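You operate a simulated robot arm through the tools that you are given. There is no shell and no other tool.

You run a simulated robot arm. Do the job below in one go: nothing can be reset, and whatever is moved stays where it is left.

## Task
Set the four cushion gauges on the cabinet next to press C to 3 bar.

It is judged by the outcome, as a careful person would: the job done as asked, and still so three seconds after it is handed in. It fails if anything else is knocked over, pushed out of place, dropped, spilled or broken.

## Robot
A 7-joint arm with a two-finger parallel gripper, fixed in place. Base frame: the origin is on the floor under the middle of its stand, x ahead of it, y to its left, z up. Lengths are in mm, angles in rad, forces in N, time in s.
With the tool pointing down near the work surface it reaches from about 220 to 700 mm from the base axis. Its first joint turns from -2.897 to 2.897 rad. Payload 3.43 kg.
The TCP is the grasp point between the finger pads, 30 mm short of the fingertips. In the tool frame z runs along the fingers and y along their closing line. Largest opening 94 mm; finger width 28, thickness 10; the body of the gripper, 50 by 96 mm, starts 55 mm behind the TCP.
Orientation is told as [roll, pitch, yaw] about the base's x, y, z axes, in that order, counted from this pose: with the fingers straight down and closing along the base's y, the tool's x points along the base's -x, its y along +y and its z along -z.

## Interface
- The arm moves only by the tool play_rows. Its argument "targets" is a list of rows, each an object (a shift or turn left out is 0, a gripper value left out holds the last) with "rotation": the turn, a rotation vector about the tool's x, y, z in rad, a list of three; "dp": the shift along the tool's x, y, z in mm, a list of three; "gripper": the finger opening in mm, from 0 to 94. In form: [{"rotation": [wx, wy, wz], "dp": [x, y, z], "gripper": gripper}, ...]. A call has 1 to 20 rows; each row is the pose to reach, as a shift and turn from the pose commanded when the call began, along the tool's axes at that moment. Rows are played at 5 a second. More than 50 mm and 0.15 rad between two rows, or a gripper value outside its range, and nothing of the call is played. A pose out of reach is approached as far as the arm can. The call stops where the force on the tool passes 40 N (or 10 N more than at its start, if that is more) or the arm is blocked; 0.2 s more then pass. Each finger travels about 108 mm/s and halts on what it meets, pressing with about 24 N; the grip force reading is that of the motor and also rises with nothing between the fingers. The clock runs only during rows and for 0.2 s after the last one: add rows that repeat a pose to give the fingers time. The reply holds the time, the measured pose of the TCP, the force on the tool along the base axes, the opening and the grip force, in the units named above and with some noise, with the torque about the TCP (base axes, N m) and any sound that the robot's microphone picked up, and new pictures: "pictures" is both (left out), scene, wrist or none.
- Cameras (640 x 400 px; columns grow to the right, rows downward): "scene" is fixed at [49.2, 499.7, 1734.9]; the picture's right is [-0.73, -0.68, 0.00], its down [-0.30, 0.32, -0.90] and it looks along [0.61, -0.66, -0.44] (base axes); focal length 326 px, centre (320, 200). "wrist" rides on the gripper at [76, 14, -102] in the tool frame; the picture's right is [-0.18, 0.98, 0.00], its down [-0.75, -0.14, -0.64] and it looks along [-0.63, -0.12, 0.77] (tool axes); focal length 243 px, centre (320, 200). There is no depth. A picture from a camera that has moved, and an enlarged one, comes with that camera's place and axes in the base frame and with its lens.
- move_column(by): moves the trunk up (or, below 0, down) by that many mm; the arm rides with it, the base frame stays. It gives what a move gives, with no picture.
- zoom(camera, box): a new picture of the part [left, top, right, bottom] of that camera's present view, enlarged. It takes no simulated time.
- hand_in(): hands the job in; it is judged then, once.

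Places have to be worked out from the pictures, the camera data and where the tool is seen. Open the gripper and draw the arm clear of the work before you hand the job in, unless the task says otherwise.

The tools are called after ">>>" as a command line: name --argument value ..., lists and objects as JSON in quotes. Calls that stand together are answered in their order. play_rows: Moves the arm, as the interface text tells. Its arguments: {"type":"object","properties":{"targets":{"type":"array"},"pictures":{"type":"string","enum":["both","scene","wrist","none"]}},"required":["targets"]} The other tools are called the same way: move_column (by) moves the trunk up or down; zoom (camera, box) takes an enlarged picture of a part of a camera's view; hand_in () hands the job in.

At the start:

```text
time: 0.0
ee_pos: [368.3, -80.9, 1642.4]
tcp_rot: [0.001, 0.0, -0.001]
force: [1.0, -0.5, 0.2]
moment: [-0.02, -0.03, 0.01]
gripper_width: 93.9
grasp_force: 0.1
trunk travel left (down, up): [-500.0, 90.0]
```

scene: 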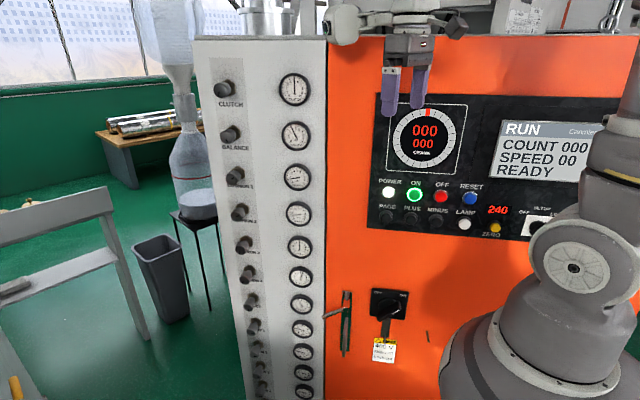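
wrist: 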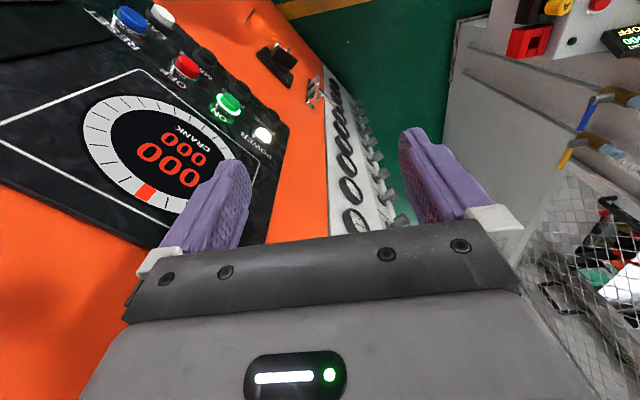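

I see a panel with a column of knobs and gauges to the left of an orange press front. I'll enlarge the scene to read labels before moving anything.

>>> zoom --camera "scene" --box '[190, 40, 350, 140]'

>>> zoom --camera "scene" --box '[200, 140, 350, 240]'

>>> zoom --camera "scene" --box '[200, 220, 350, 320]'

>>> zoom --camera "scene" --box '[200, 300, 350, 400]'

>>> zoom --camera "scene" --box '[320, 0, 640, 200]'

>>> zoom --camera "scene" --box '[320, 200, 640, 400]'

>>> zoom --camera "wrist" --box '[280, 50, 480, 250]'

```text
4.00 times, centred on (270, 90) of scene
camera zoom: at [49.2, 499.7, 1734.9], right [-0.73, -0.68, 0.0], down [-0.3, 0.32, -0.9], along [0.61, -0.66, -0.44], focal length 1304 px, centre (520, 640)
```

zoom: 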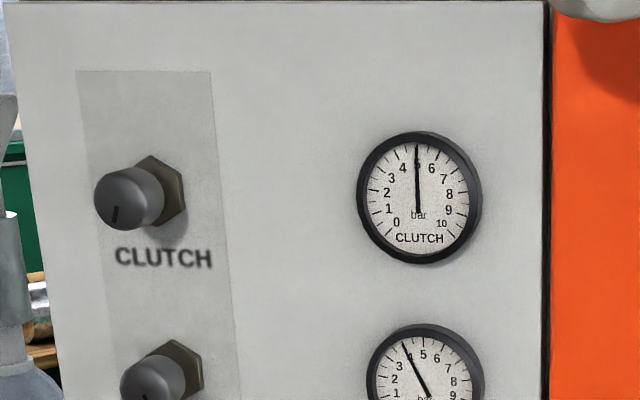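

```text
4.00 times, centred on (275, 190) of scene
camera zoom: at [49.2, 499.7, 1734.9], right [-0.73, -0.68, 0.0], down [-0.3, 0.32, -0.9], along [0.61, -0.66, -0.44], focal length 1304 px, centre (500, 240)
```

zoom: 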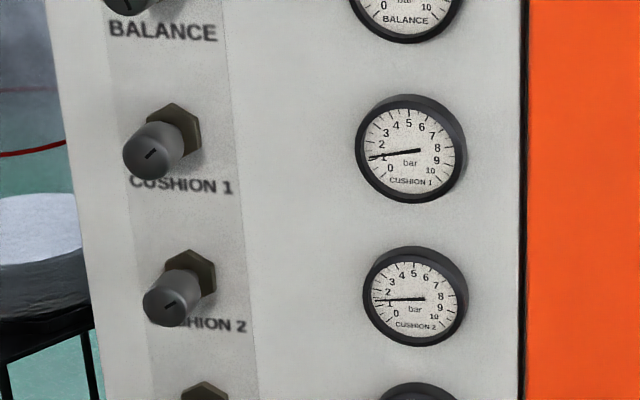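

```text
4.00 times, centred on (275, 270) of scene
camera zoom: at [49.2, 499.7, 1734.9], right [-0.73, -0.68, 0.0], down [-0.3, 0.32, -0.9], along [0.61, -0.66, -0.44], focal length 1304 px, centre (500, -80)
```

zoom: 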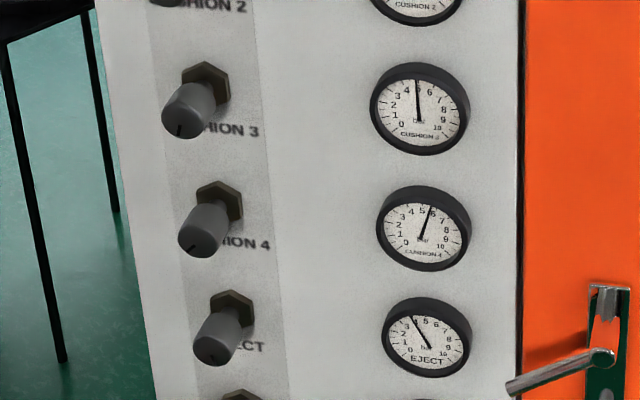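

```text
4.00 times, centred on (275, 350) of scene
camera zoom: at [49.2, 499.7, 1734.9], right [-0.73, -0.68, 0.0], down [-0.3, 0.32, -0.9], along [0.61, -0.66, -0.44], focal length 1304 px, centre (500, -400)
```

zoom: 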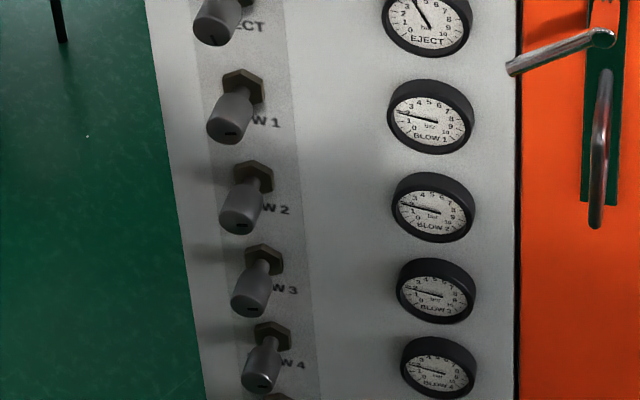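

```text
2.00 times, centred on (480, 100) of scene
camera zoom: at [49.2, 499.7, 1734.9], right [-0.73, -0.68, 0.0], down [-0.3, 0.32, -0.9], along [0.61, -0.66, -0.44], focal length 652 px, centre (0, 400)
```

zoom: 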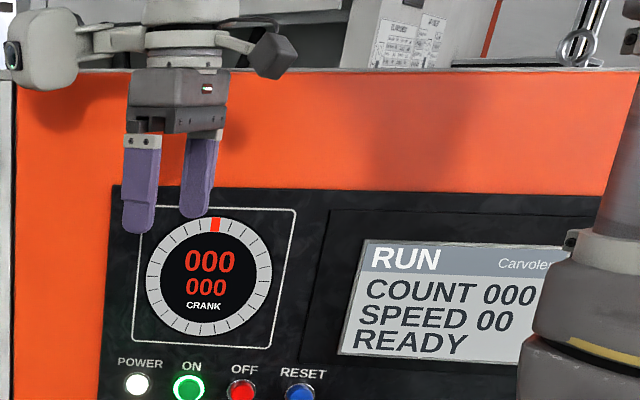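

```text
2.00 times, centred on (480, 300) of scene
camera zoom: at [49.2, 499.7, 1734.9], right [-0.73, -0.68, 0.0], down [-0.3, 0.32, -0.9], along [0.61, -0.66, -0.44], focal length 652 px, centre (0, 0)
```

zoom: 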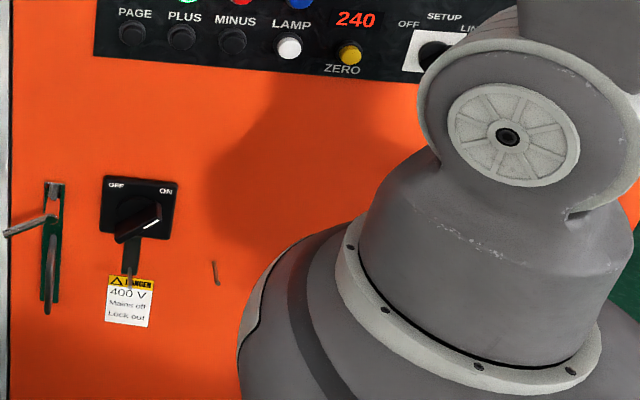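

```text
2.00 times, centred on (380, 150) of wrist
camera zoom: at [291.4, -67.6, 1744.1], right [0.18, 0.98, 0.0], down [0.75, -0.14, 0.64], along [0.63, -0.12, -0.77], focal length 485 px, centre (200, 300)
```

zoom: 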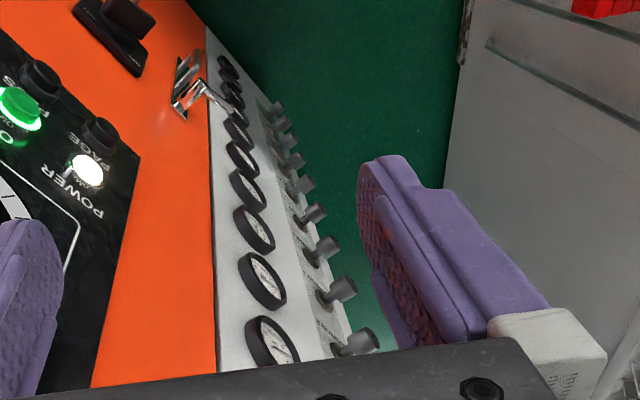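

The column reads CLUTCH, BALANCE, CUSHION 1–4, EJECT, BLOW 1–4, with the knobs left of the gauges. I'll look closely at the gauges, the knobs and anything that says which press this is.

>>> zoom --camera "scene" --box '[278, 160, 318, 185]'

>>> zoom --camera "scene" --box '[278, 202, 318, 227]'

>>> zoom --camera "scene" --box '[280, 235, 320, 260]'

>>> zoom --camera "scene" --box '[280, 264, 320, 289]'

>>> zoom --camera "scene" --box '[215, 160, 263, 190]'

>>> zoom --camera "scene" --box '[480, 0, 640, 100]'

>>> zoom --camera "scene" --box '[0, 0, 320, 200]'

>>> zoom --camera "scene" --box '[0, 200, 320, 400]'

>>> zoom --camera "wrist" --box '[440, 0, 640, 200]'

```text
16.00 times, centred on (298, 172) of scene
camera zoom: at [49.2, 499.7, 1734.9], right [-0.73, -0.68, 0.0], down [-0.3, 0.32, -0.9], along [0.61, -0.66, -0.44], focal length 5216 px, centre (672, 640)
```

zoom: 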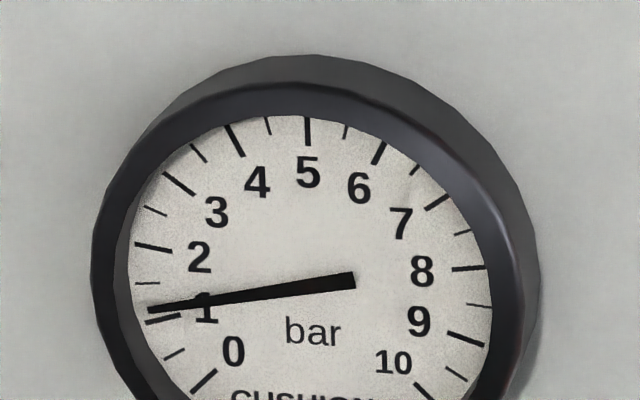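

```text
16.00 times, centred on (298, 214) of scene
camera zoom: at [49.2, 499.7, 1734.9], right [-0.73, -0.68, 0.0], down [-0.3, 0.32, -0.9], along [0.61, -0.66, -0.44], focal length 5216 px, centre (672, -32)
```

zoom: 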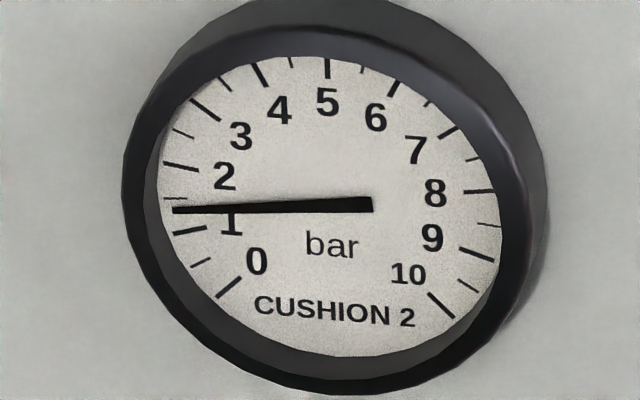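

```text
16.00 times, centred on (300, 248) of scene
camera zoom: at [49.2, 499.7, 1734.9], right [-0.73, -0.68, 0.0], down [-0.3, 0.32, -0.9], along [0.61, -0.66, -0.44], focal length 5216 px, centre (640, -560)
```

zoom: 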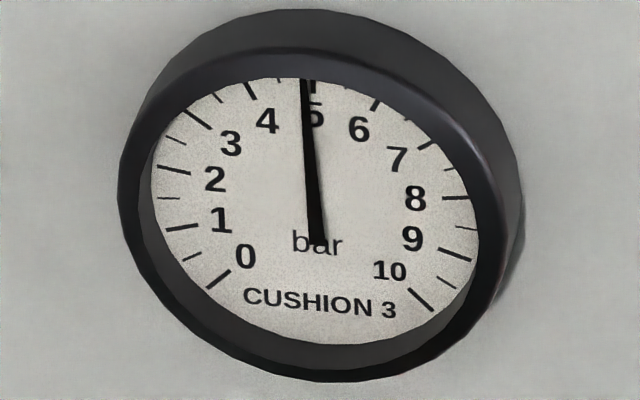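

```text
16.00 times, centred on (300, 276) of scene
camera zoom: at [49.2, 499.7, 1734.9], right [-0.73, -0.68, 0.0], down [-0.3, 0.32, -0.9], along [0.61, -0.66, -0.44], focal length 5216 px, centre (640, -1024)
```

zoom: 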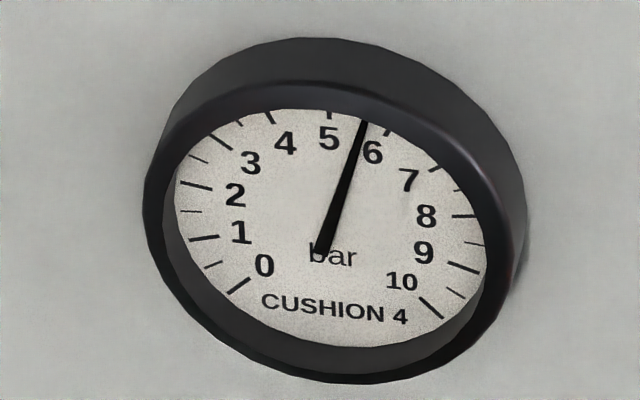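

```text
13.33 times, centred on (239, 175) of scene
camera zoom: at [49.2, 499.7, 1734.9], right [-0.73, -0.68, 0.0], down [-0.3, 0.32, -0.9], along [0.61, -0.66, -0.44], focal length 4347 px, centre (1400, 533)
```

zoom: 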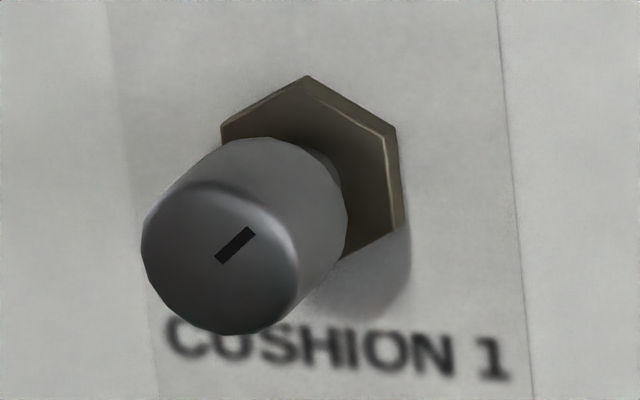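

```text
4.00 times, centred on (560, 50) of scene
camera zoom: at [49.2, 499.7, 1734.9], right [-0.73, -0.68, 0.0], down [-0.3, 0.32, -0.9], along [0.61, -0.66, -0.44], focal length 1304 px, centre (-640, 800)
```

zoom: 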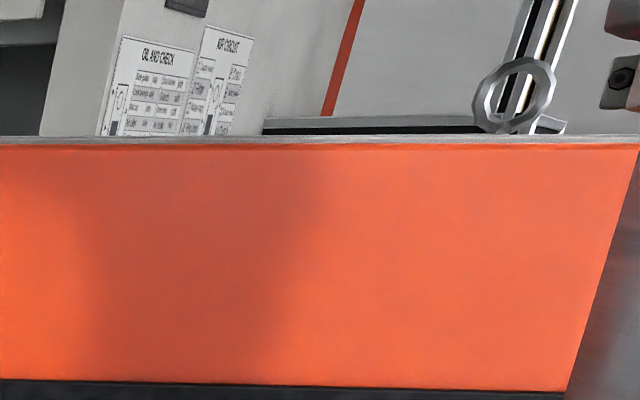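

```text
2.00 times, centred on (160, 100) of scene
camera zoom: at [49.2, 499.7, 1734.9], right [-0.73, -0.68, 0.0], down [-0.3, 0.32, -0.9], along [0.61, -0.66, -0.44], focal length 652 px, centre (640, 400)
```

zoom: 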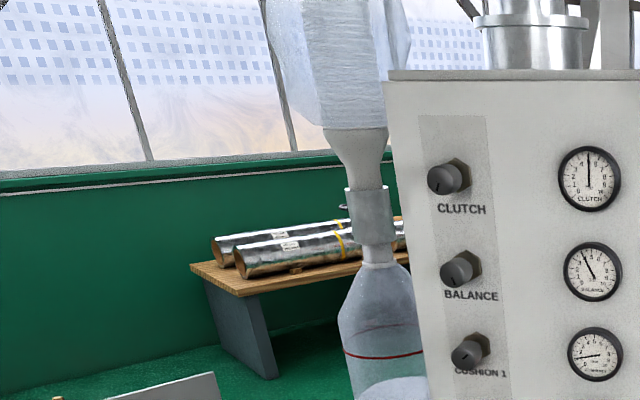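

```text
2.00 times, centred on (160, 300) of scene
camera zoom: at [49.2, 499.7, 1734.9], right [-0.73, -0.68, 0.0], down [-0.3, 0.32, -0.9], along [0.61, -0.66, -0.44], focal length 652 px, centre (640, 0)
```

zoom: 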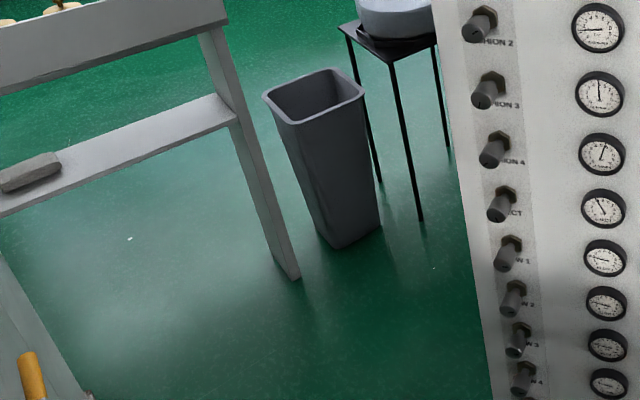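

```text
2.00 times, centred on (540, 100) of wrist
camera zoom: at [291.4, -67.6, 1744.1], right [0.18, 0.98, 0.0], down [0.75, -0.14, 0.64], along [0.63, -0.12, -0.77], focal length 485 px, centre (-120, 400)
```

zoom: 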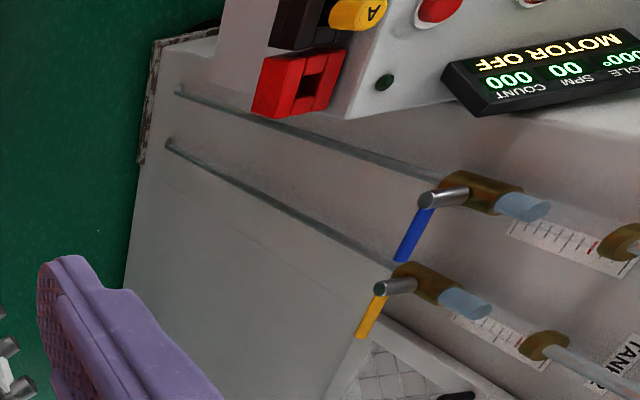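

The needles read about 1.1, 1.35, 4.85 and 5.6 bar on CUSHION 1–4. Triangulating both views puts the gauge column near (657,-68) and the knob column near (795,53), with a panel normal of about (-0.53,0.85). Cushion knobs 1–4 should be at z of about 1385, 1268, 1153 and 1038. I'll first swing the tool toward horizontal and away from the panel, halfway, and look around on the way.

>>> play_rows --targets '[{"rotation": [0.061, -0.109, 0.061], "dp": [-20, 25, 0]}, {"rotation": [0.121, -0.219, 0.121], "dp": [-40, 50, 0]}, {"rotation": [0.182, -0.328, 0.182], "dp": [-60, 75, 0]}, {"rotation": [0.242, -0.438, 0.242], "dp": [-80, 100, 0]}, {"rotation": [0.303, -0.547, 0.303], "dp": [-100, 125, 0]}, {"rotation": [0.364, -0.657, 0.364], "dp": [-120, 150, 0]}, {"rotation": [0.424, -0.766, 0.424], "dp": [-140, 175, 0]}]'

```text
time: 1.6
ee_pos: [508.2, 94.2, 1639.3]
tcp_rot: [-0.318, -0.826, -0.313]
force: [0.6, 0.3, 0.5]
moment: [-0.02, 0.02, -0.04]
gripper_width: 93.9
grasp_force: 0.1
trunk travel left (down, up): [-500.0, 90.0]
camera wrist: at [407.3, 174.3, 1646.5], right [0.62, 0.78, -0.07], down [0.05, 0.05, 1.0], along [0.78, -0.62, -0.01], focal length 243 px, centre (320, 200)
```

scene: 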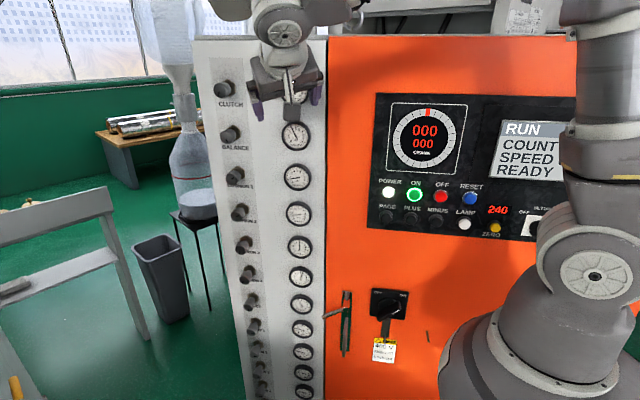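
wrist: 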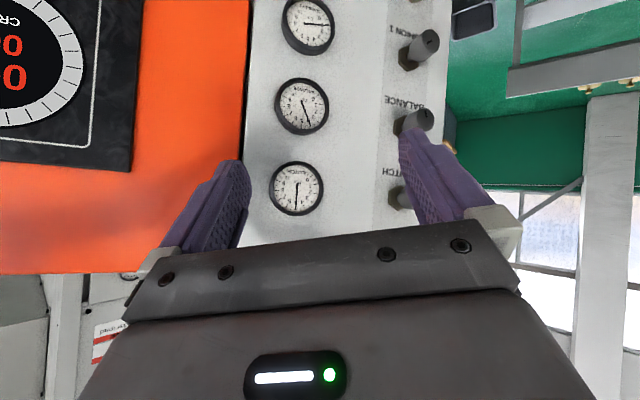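

The tool is half turned and the path is clear. The wrist camera sees the panel upside down, with gauges left and knobs right. I'll complete the turn so the fingers point straight into the panel, without shifting.

>>> play_rows --targets '[{"rotation": [0.061, -0.109, 0.061]}, {"rotation": [0.121, -0.219, 0.121]}, {"rotation": [0.182, -0.328, 0.182]}, {"rotation": [0.242, -0.438, 0.242]}, {"rotation": [0.303, -0.547, 0.303]}, {"rotation": [0.364, -0.657, 0.364]}, {"rotation": [0.364, -0.657, 0.364]}]'

```text
time: 3.2
ee_pos: [507.3, 93.0, 1642.0]
tcp_rot: [2.161, -1.569, 3.111]
force: [-0.8, 0.2, 0.0]
moment: [0.0, -0.01, -0.01]
gripper_width: 94.0
grasp_force: 0.0
trunk travel left (down, up): [-500.0, 90.0]
camera wrist: at [464.4, 187.0, 1565.2], right [0.83, 0.52, 0.19], down [-0.46, 0.47, 0.75], along [0.3, -0.71, 0.63], focal length 243 px, centre (320, 200)
```

scene: 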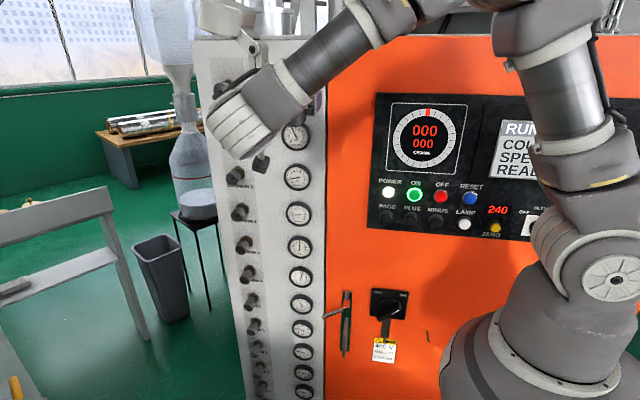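
wrist: 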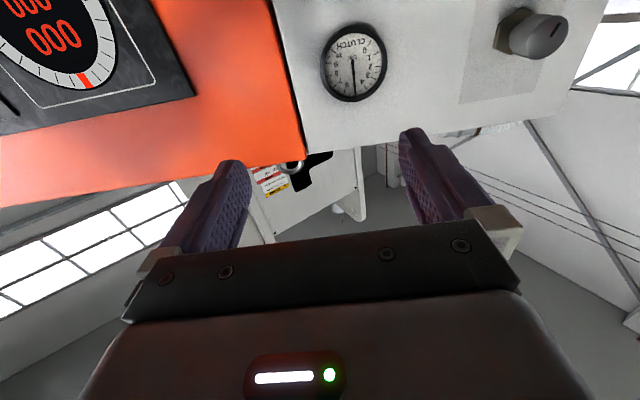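

Combining this view with the scene view puts the CLUTCH knob's front face near (783,60,1630), and the horizontal lines' vanishing point gives a panel direction of about 34.5°. I'll lower the trunk and reuse one arm pose for all four knobs, moving the trunk by the knob pitch of about 115 mm.

>>> move_column --by -130

```text
time: 4.8
ee_pos: [507.6, 92.6, 1511.1]
tcp_rot: [0.35, -1.572, -1.36]
force: [0.1, -0.4, -0.1]
moment: [0.0, 0.01, 0.03]
gripper_width: 94.0
grasp_force: 0.0
trunk travel left (down, up): [-370.0, 220.0]
```

The trunk went down 130 mm. I'll move the tool down about 120 mm and 200 mm along the panel toward the CUSHION 1 knob, keeping about 200 mm of standoff, and correct the yaw by 2.5°.

>>> play_rows --targets '[{"rotation": [-0.005, 0, 0], "dp": [15, 25, 0]}, {"rotation": [-0.011, 0, 0], "dp": [30, 50, 0]}, {"rotation": [-0.016, 0, 0], "dp": [45, 75, 0]}, {"rotation": [-0.022, 0, 0], "dp": [60, 100, 0]}, {"rotation": [-0.027, 0, 0], "dp": [75, 125, 0]}, {"rotation": [-0.033, 0, 0], "dp": [90, 150, 0]}, {"rotation": [-0.038, 0, 0], "dp": [105, 175, 0]}, {"rotation": [-0.044, 0, 0], "dp": [120, 200, 0]}, {"rotation": [-0.044, 0, 0], "dp": [120, 200, 0]}]'

```text
time: 6.8
ee_pos: [677.1, 198.9, 1391.8]
tcp_rot: [0.923, -1.571, -1.891]
force: [0.3, -0.3, 0.3]
moment: [0.01, -0.01, 0.01]
gripper_width: 94.1
grasp_force: 0.0
trunk travel left (down, up): [-370.0, 220.0]
camera wrist: at [630.0, 292.8, 1315.1], right [0.81, 0.56, 0.18], down [-0.48, 0.45, 0.75], along [0.34, -0.7, 0.63], focal length 243 px, centre (320, 200)
```

scene: 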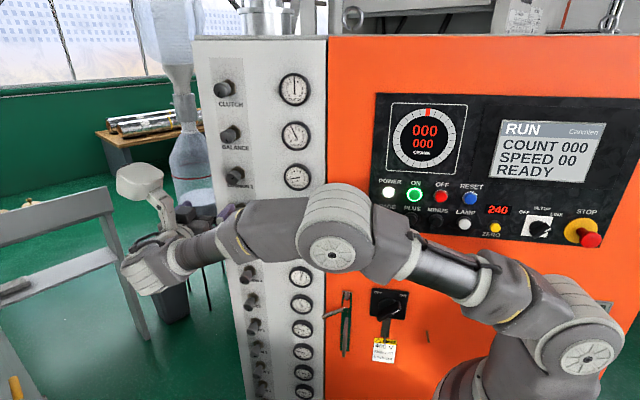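
wrist: 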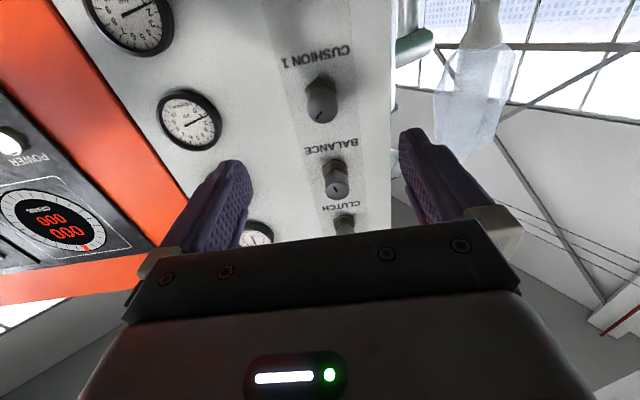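

The pose is good: the CUSHION 1 knob is ahead of the fingers, and the scene camera still sees it and its gauge. I'll zoom in to refine the knob's location.

>>> zoom --camera "wrist" --box '[240, 30, 400, 130]'

>>> zoom --camera "scene" --box '[160, 150, 320, 250]'

>>> zoom --camera "wrist" --box '[80, 0, 240, 100]'

```text
4.00 times, centred on (320, 80) of wrist
camera zoom: at [630.0, 292.8, 1315.1], right [0.81, 0.56, 0.18], down [-0.48, 0.45, 0.75], along [0.34, -0.7, 0.63], focal length 970 px, centre (320, 680)
```

zoom: 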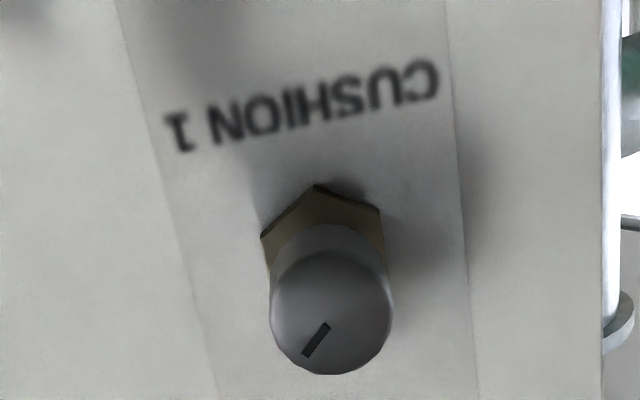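

```text
4.00 times, centred on (240, 200) of scene
camera zoom: at [49.2, 499.7, 1734.9], right [-0.73, -0.68, 0.0], down [-0.3, 0.32, -0.9], along [0.61, -0.66, -0.44], focal length 1304 px, centre (640, 200)
```

zoom: 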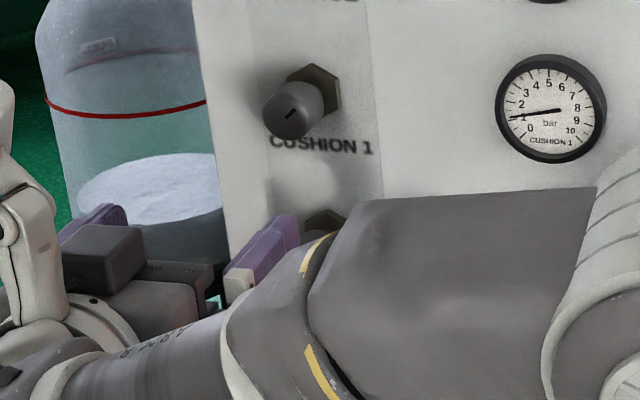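

```text
4.00 times, centred on (160, 50) of wrist
camera zoom: at [630.0, 292.8, 1315.1], right [0.81, 0.56, 0.18], down [-0.48, 0.45, 0.75], along [0.34, -0.7, 0.63], focal length 970 px, centre (960, 800)
```

zoom: 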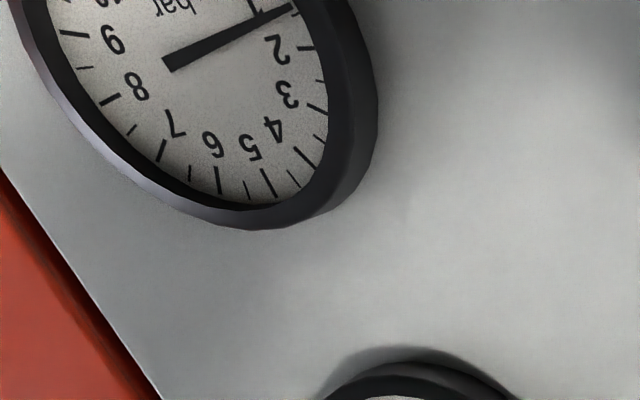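

Triangulated again, the CUSHION 1 knob face is at about (769,66,1405). That is 161 mm ahead of the TCP, 13 mm above its axis, and laterally aligned to about 1 mm. The knob is about 33 mm in diameter, with a hex nut about 44 mm behind its face. I'll go up 13 mm and forward 100 mm, then check.

>>> play_rows --targets '[{"dp": [-6, 0, 20]}, {"dp": [-13, 0, 40]}, {"dp": [-13, 0, 60]}, {"dp": [-13, 0, 80]}, {"dp": [-13, 0, 100]}, {"dp": [-13, 0, 100]}]'

```text
time: 8.2
ee_pos: [733.6, 116.4, 1403.9]
tcp_rot: [-0.484, -1.571, -0.483]
force: [-0.4, -0.3, 0.1]
moment: [0.0, 0.02, -0.02]
gripper_width: 94.1
grasp_force: 0.1
trunk travel left (down, up): [-370.0, 220.0]
camera wrist: at [686.4, 210.5, 1327.6], right [0.81, 0.56, 0.18], down [-0.48, 0.45, 0.75], along [0.34, -0.7, 0.63], focal length 243 px, centre (320, 200)
```

scene: 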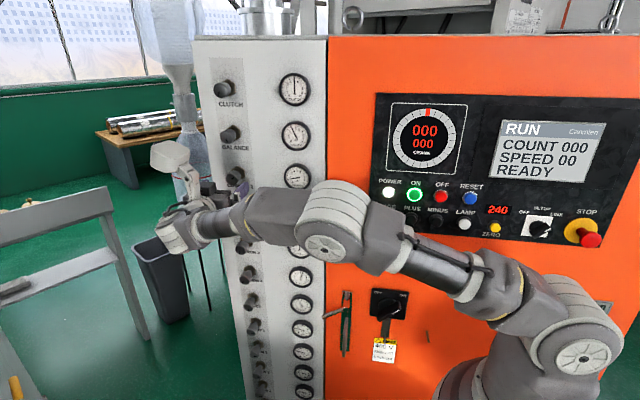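
wrist: 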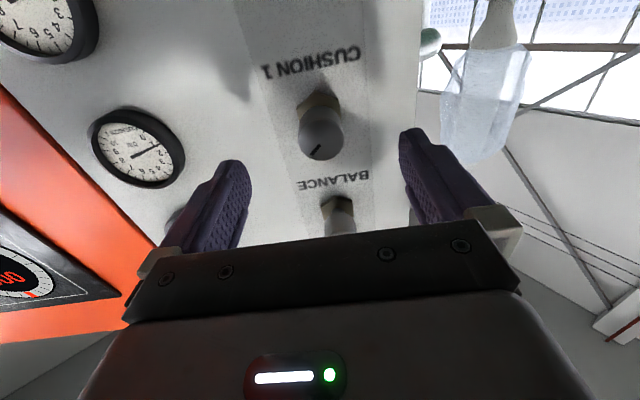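

The knob sits right on the tool axis, as predicted. I'll advance 62 mm so the fingertips stop about 8 mm short of the hex nut, then look before closing.

>>> play_rows --targets '[{"dp": [0, 0, 15]}, {"dp": [0, 0, 30]}, {"dp": [0, 0, 42]}, {"dp": [0, 0, 52]}, {"dp": [0, 0, 62]}, {"dp": [0, 0, 62]}]'

```text
time: 9.6
ee_pos: [767.6, 65.5, 1404.3]
tcp_rot: [-1.419, -1.57, 0.449]
force: [-0.7, -0.3, -0.8]
moment: [0.02, 0.03, -0.04]
gripper_width: 94.0
grasp_force: 0.1
trunk travel left (down, up): [-370.0, 220.0]
camera wrist: at [721.4, 158.6, 1327.4], right [0.81, 0.56, 0.18], down [-0.48, 0.45, 0.75], along [0.34, -0.7, 0.63], focal length 243 px, centre (320, 200)
```

scene: 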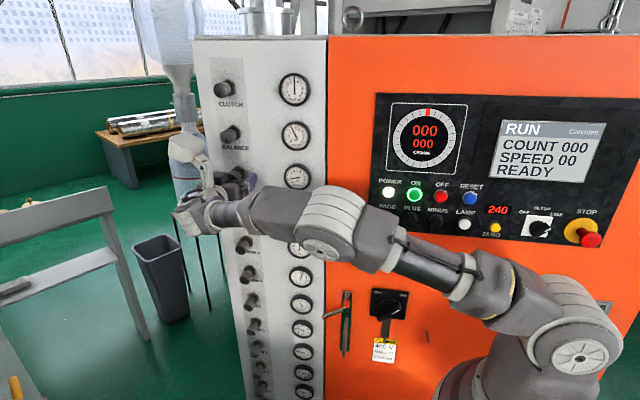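
wrist: 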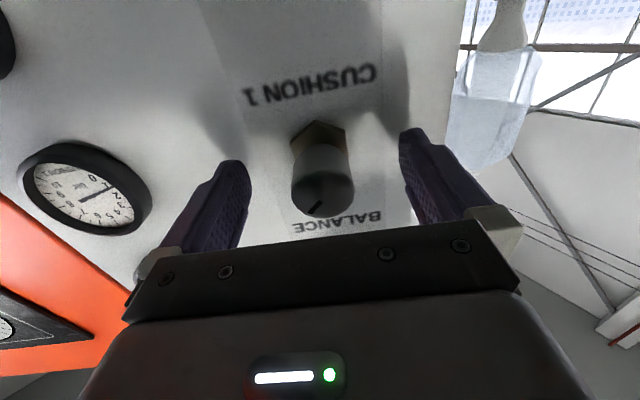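

The fingers straddle the CUSHION 1 knob, short of the hex nut, and its gauge is visible in the wrist view at left. I'll close on the knob and check the forces.

>>> play_rows --targets '[{"gripper": 60}, {"gripper": 40}, {"gripper": 20}, {"gripper": 20}, {"gripper": 20}]'

>>> zoom --camera "wrist" --box '[5, 130, 165, 230]'

>>> zoom --camera "scene" --box '[278, 160, 318, 185]'

```text
time: 10.8
ee_pos: [769.0, 65.4, 1403.7]
tcp_rot: [-2.041, -1.569, 1.073]
force: [7.2, 2.6, 6.0]
moment: [0.23, 0.19, -1.28]
gripper_width: 33.7
grasp_force: 45.2
trunk travel left (down, up): [-370.0, 220.0]
camera wrist: at [722.3, 159.0, 1327.4], right [0.81, 0.56, 0.18], down [-0.48, 0.45, 0.75], along [0.34, -0.7, 0.63], focal length 243 px, centre (320, 200)
```

scene: 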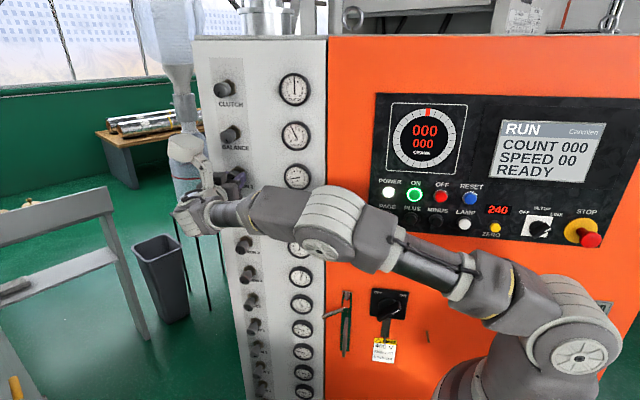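
wrist: 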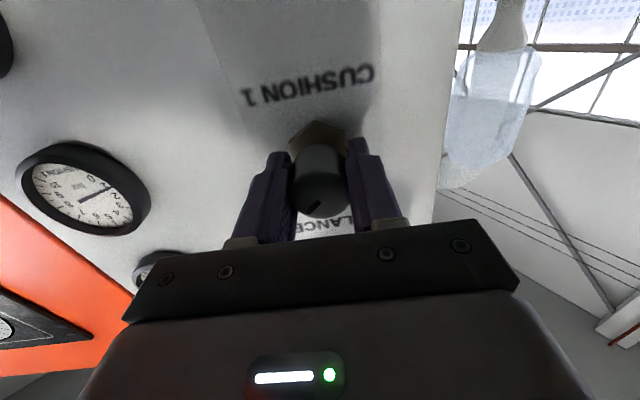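

```text
4.00 times, centred on (85, 180) of wrist
camera zoom: at [722.3, 159.0, 1327.4], right [0.81, 0.56, 0.18], down [-0.48, 0.45, 0.75], along [0.34, -0.7, 0.63], focal length 970 px, centre (1260, 280)
```

zoom: 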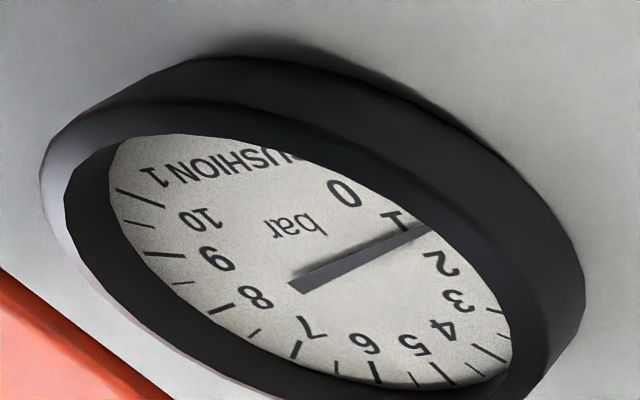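

```text
16.00 times, centred on (298, 172) of scene
camera zoom: at [49.2, 499.7, 1734.9], right [-0.73, -0.68, 0.0], down [-0.3, 0.32, -0.9], along [0.61, -0.66, -0.44], focal length 5216 px, centre (672, 640)
```

zoom: 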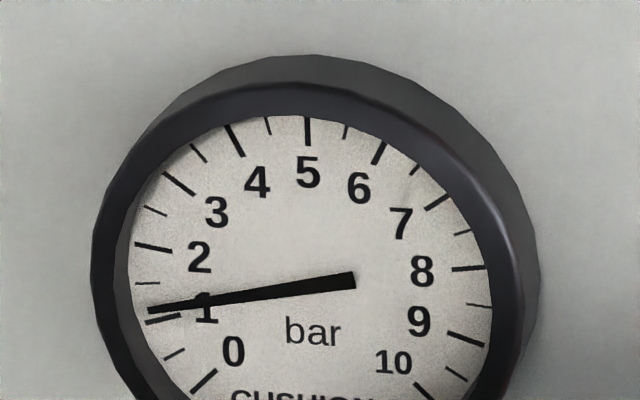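

The grip is firm: 33.7 mm opening, small side forces, and the gauge unchanged at about 1.1. I'll turn clockwise by 0.30 rad as a trial and watch the gauge.

>>> play_rows --targets '[{"rotation": [0, 0, 0.1]}, {"rotation": [0, 0, 0.2]}, {"rotation": [0, 0, 0.3]}, {"rotation": [0, 0, 0.3]}]'

>>> zoom --camera "scene" --box '[278, 160, 318, 185]'

```text
time: 11.8
ee_pos: [770.1, 67.4, 1404.3]
tcp_rot: [1.573, -1.272, -2.539]
force: [9.2, 4.7, 8.5]
moment: [-0.37, -0.2, -1.47]
gripper_width: 33.5
grasp_force: 45.5
trunk travel left (down, up): [-370.0, 220.0]
camera wrist: at [740.7, 171.7, 1335.2], right [0.73, 0.5, 0.47], down [-0.66, 0.33, 0.68], along [0.19, -0.8, 0.57], focal length 243 px, centre (320, 200)
```

scene: 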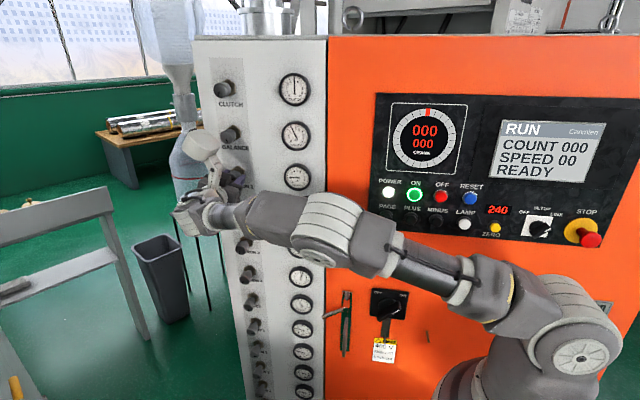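
wrist: 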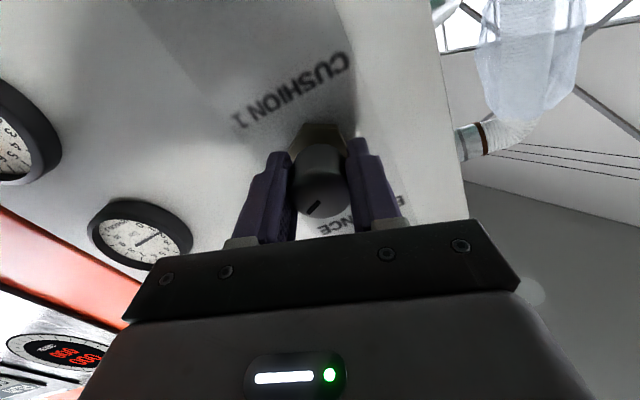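

```text
16.00 times, centred on (298, 172) of scene
camera zoom: at [49.2, 499.7, 1734.9], right [-0.73, -0.68, 0.0], down [-0.3, 0.32, -0.9], along [0.61, -0.66, -0.44], focal length 5216 px, centre (672, 640)
```

zoom: 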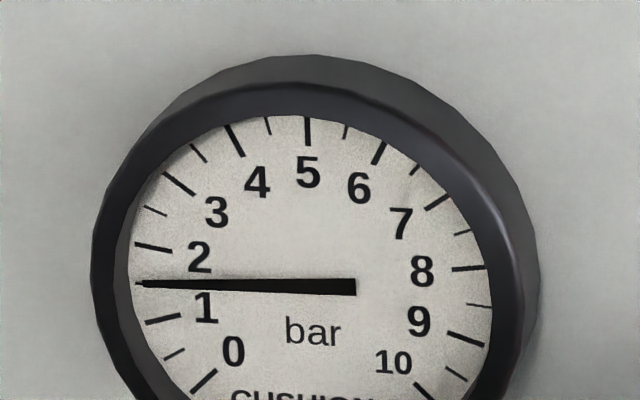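

Clockwise raises the pressure: 0.30 rad moved the needle from about 1.1 to about 1.5, and the knob turned with the fingers. I need about 1.0 rad more, so I'll do another 0.6 rad first.

>>> play_rows --targets '[{"rotation": [0, 0, 0.1]}, {"rotation": [0, 0, 0.2]}, {"rotation": [0, 0, 0.3]}, {"rotation": [0, 0, 0.4]}, {"rotation": [0, 0, 0.5]}, {"rotation": [0, 0, 0.6]}, {"rotation": [0, 0, 0.6]}]'

>>> zoom --camera "scene" --box '[278, 160, 318, 185]'

```text
time: 13.4
ee_pos: [769.7, 67.5, 1403.8]
tcp_rot: [1.572, -0.67, -2.538]
force: [13.3, 6.0, 19.0]
moment: [0.47, 0.38, -1.21]
gripper_width: 33.1
grasp_force: 44.4
trunk travel left (down, up): [-370.0, 220.0]
camera wrist: at [768.1, 190.7, 1368.3], right [0.38, 0.27, 0.89], down [-0.92, 0.14, 0.36], along [-0.03, -0.95, 0.3], focal length 243 px, centre (320, 200)
```

scene: 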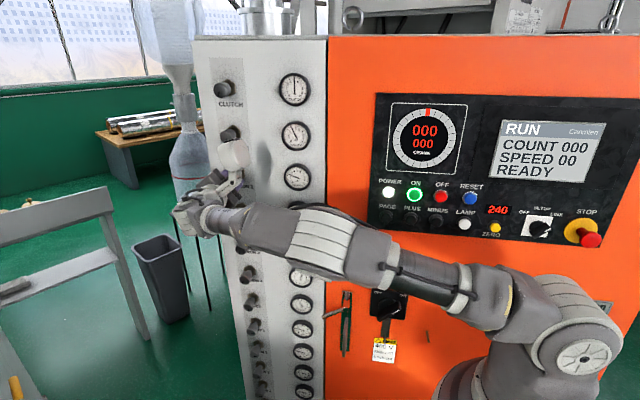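
wrist: 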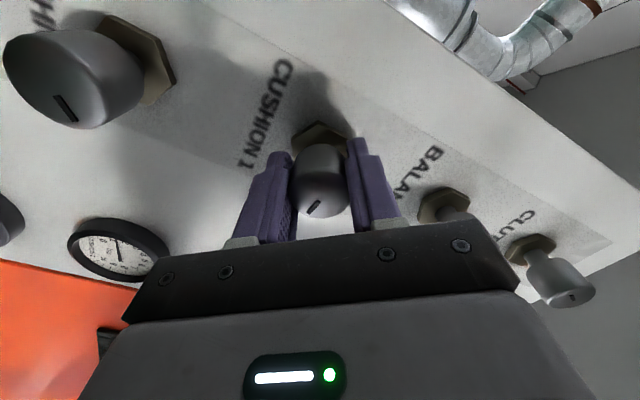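

```text
16.00 times, centred on (298, 172) of scene
camera zoom: at [49.2, 499.7, 1734.9], right [-0.73, -0.68, 0.0], down [-0.3, 0.32, -0.9], along [0.61, -0.66, -0.44], focal length 5216 px, centre (672, 640)
```

zoom: 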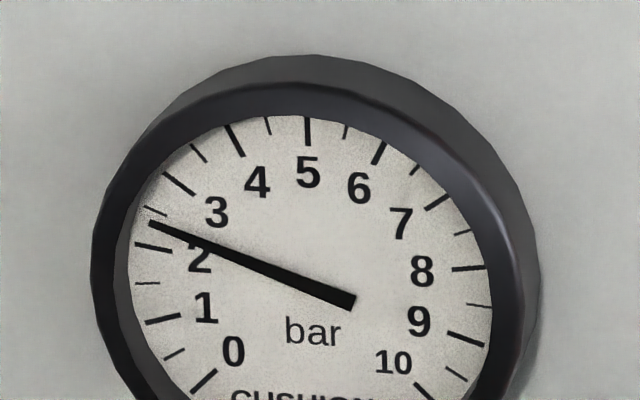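

The needle is now at about 2.35–2.4. The side load has grown to about 24 N, almost all upward, so I'll add 3 mm up and 1 mm along the panel to centre on the knob axis while turning another 0.36 rad.

>>> play_rows --targets '[{"rotation": [0, 0, 0.06], "dp": [-0.5, 1.5, 0]}, {"rotation": [0, 0, 0.12], "dp": [-1, 3, 0]}, {"rotation": [0, 0, 0.2], "dp": [-1, 3, 0]}, {"rotation": [0, 0, 0.28], "dp": [-1, 3, 0]}, {"rotation": [0, 0, 0.36], "dp": [-1, 3, 0]}, {"rotation": [0, 0, 0.36], "dp": [-1, 3, 0]}]'

>>> zoom --camera "scene" --box '[278, 160, 318, 185]'

>>> zoom --camera "wrist" --box '[40, 180, 200, 280]'

```text
time: 14.8
ee_pos: [770.7, 68.0, 1405.6]
tcp_rot: [1.571, -0.311, -2.536]
force: [-4.0, 5.8, -7.5]
moment: [0.55, 0.34, -1.02]
gripper_width: 32.8
grasp_force: 44.6
trunk travel left (down, up): [-370.0, 220.0]
camera wrist: at [775.3, 195.7, 1395.6], right [0.1, 0.07, 0.99], down [-0.99, 0.1, 0.1], along [-0.09, -0.99, 0.08], focal length 243 px, centre (320, 200)
```

scene: 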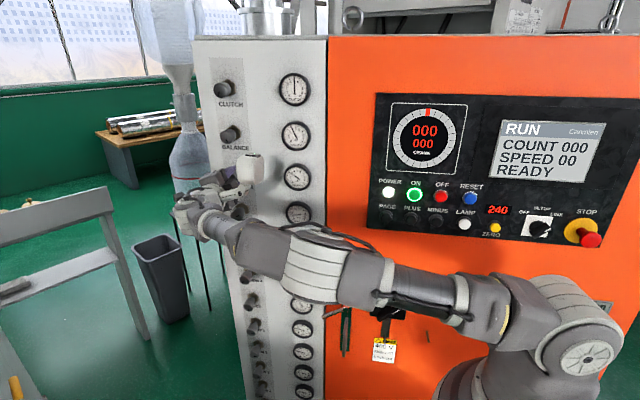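
wrist: 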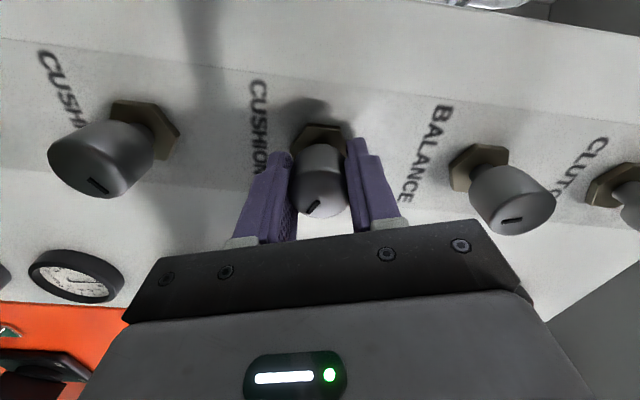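

```text
16.00 times, centred on (298, 172) of scene
camera zoom: at [49.2, 499.7, 1734.9], right [-0.73, -0.68, 0.0], down [-0.3, 0.32, -0.9], along [0.61, -0.66, -0.44], focal length 5216 px, centre (672, 640)
```

zoom: 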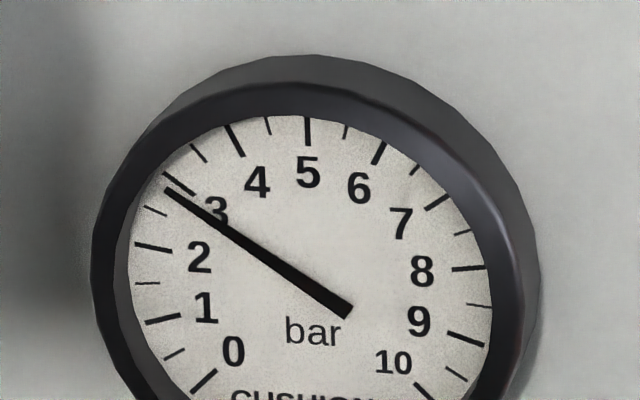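

```text
4.00 times, centred on (120, 230) of wrist
camera zoom: at [775.3, 195.7, 1395.6], right [0.1, 0.07, 0.99], down [-0.99, 0.1, 0.1], along [-0.09, -0.99, 0.08], focal length 970 px, centre (1120, 80)
```

zoom: 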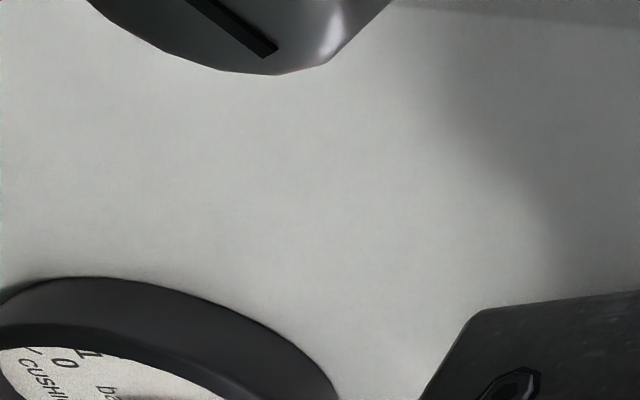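

The needle is just under 3, at about 2.87, and the side load is now small. I'll take a finer zoom for a precise reading before the last small turn.

>>> zoom --camera "scene" --box '[286, 168, 302, 178]'

>>> zoom --camera "scene" --box '[281, 163, 313, 193]'

```text
16.00 times, centred on (294, 173) of scene
camera zoom: at [49.2, 499.7, 1734.9], right [-0.73, -0.68, 0.0], down [-0.3, 0.32, -0.9], along [0.61, -0.66, -0.44], focal length 5216 px, centre (736, 632)
```

zoom: 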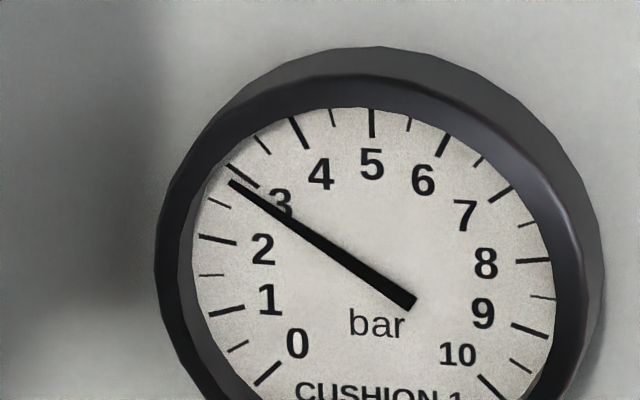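

```text
13.33 times, centred on (297, 178) of scene
camera zoom: at [49.2, 499.7, 1734.9], right [-0.73, -0.68, 0.0], down [-0.3, 0.32, -0.9], along [0.61, -0.66, -0.44], focal length 4347 px, centre (627, 493)
```

zoom: 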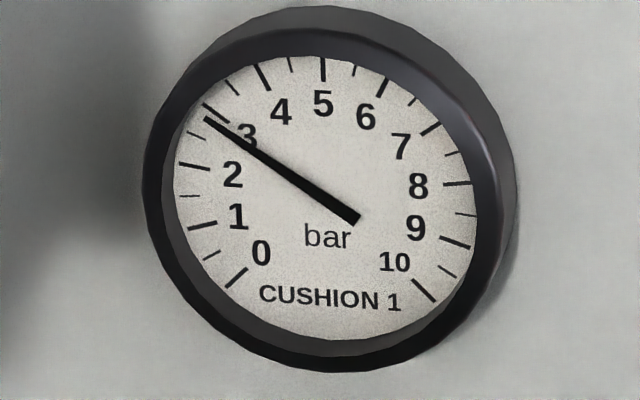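

Fitting the dial's affine geometry gives a needle reading of about 2.88 bar. At the observed 0.72–0.75 rad/bar, I'll add 0.09 rad.

>>> play_rows --targets '[{"rotation": [0, 0, 0.045]}, {"rotation": [0, 0, 0.09]}, {"rotation": [0, 0, 0.09]}, {"rotation": [0, 0, 0.09]}]' --pictures "none"

>>> zoom --camera "scene" --box '[281, 163, 313, 193]'

```text
time: 15.8
ee_pos: [771.0, 68.1, 1406.1]
tcp_rot: [1.569, -0.222, -2.539]
force: [-7.3, 4.6, -17.1]
moment: [0.67, 0.4, -0.79]
gripper_width: 32.9
grasp_force: 45.1
trunk travel left (down, up): [-370.0, 220.0]
```

```text
13.33 times, centred on (297, 178) of scene
camera zoom: at [49.2, 499.7, 1734.9], right [-0.73, -0.68, 0.0], down [-0.3, 0.32, -0.9], along [0.61, -0.66, -0.44], focal length 4347 px, centre (627, 493)
```

zoom: 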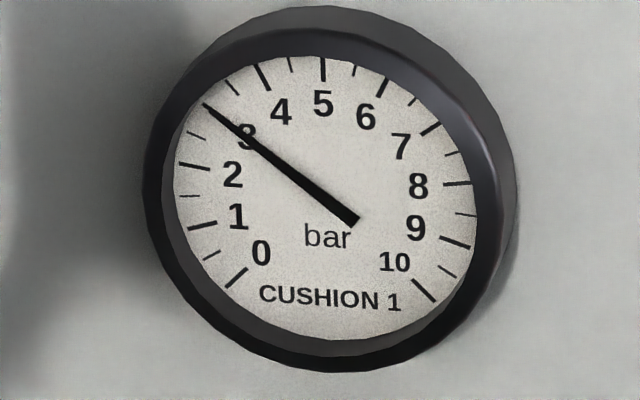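

The needle now lies over the 3 tick. I'll open the fingers, back straight off, and re-check the gauge once the knob is free.

>>> play_rows --targets '[{"gripper": 60}, {"gripper": 94}, {"gripper": 94}, {"gripper": 94}, {"dp": [0, 0, -20], "gripper": 94}, {"dp": [0, 0, -45], "gripper": 94}, {"dp": [0, 0, -70], "gripper": 94}, {"dp": [0, 0, -100], "gripper": 94}, {"dp": [0, 0, -100], "gripper": 94}]'

>>> zoom --camera "scene" --box '[281, 163, 313, 193]'

>>> zoom --camera "wrist" --box '[0, 100, 160, 200]'

```text
time: 17.8
ee_pos: [712.1, 147.1, 1406.4]
tcp_rot: [1.572, -0.22, -2.537]
force: [-0.2, -0.3, 0.1]
moment: [-0.03, -0.01, -0.01]
gripper_width: 94.1
grasp_force: 0.2
trunk travel left (down, up): [-370.0, 220.0]
camera wrist: at [718.7, 276.1, 1404.1], right [0.03, 0.02, 1.0], down [-1.0, 0.09, 0.03], along [-0.09, -1.0, 0.02], focal length 243 px, centre (320, 200)
```

scene: 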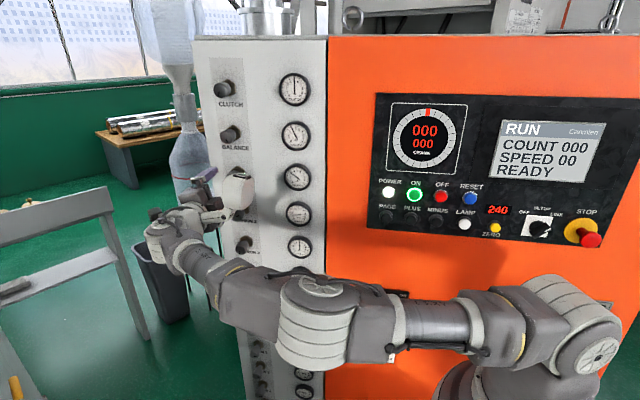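
wrist: 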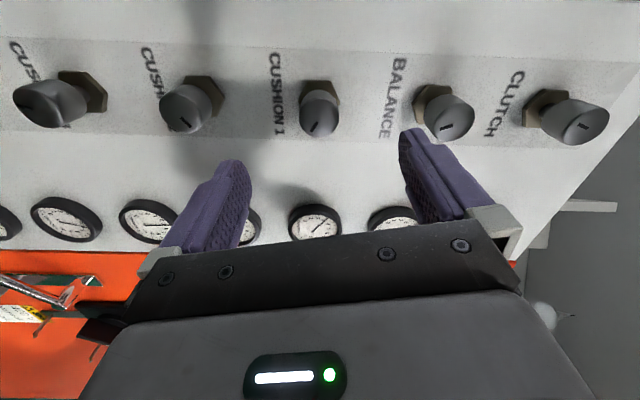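

```text
13.33 times, centred on (297, 178) of scene
camera zoom: at [49.2, 499.7, 1734.9], right [-0.73, -0.68, 0.0], down [-0.3, 0.32, -0.9], along [0.61, -0.66, -0.44], focal length 4347 px, centre (627, 493)
```

zoom: 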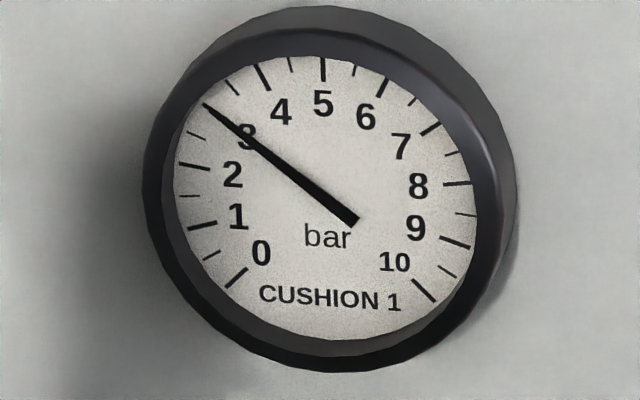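

```text
4.00 times, centred on (80, 150) of wrist
camera zoom: at [718.7, 276.1, 1404.1], right [0.03, 0.02, 1.0], down [-1.0, 0.09, 0.03], along [-0.09, -1.0, 0.02], focal length 970 px, centre (1280, 400)
```

zoom: 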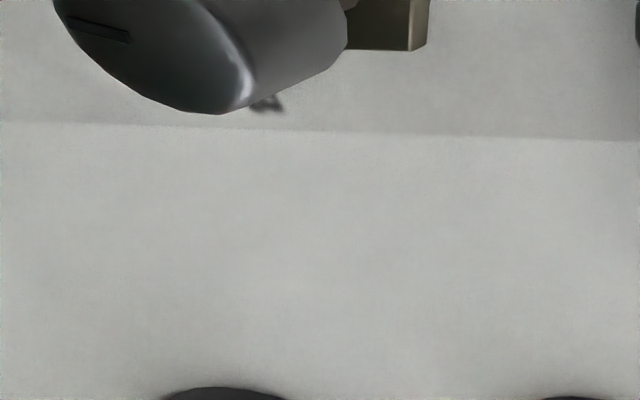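

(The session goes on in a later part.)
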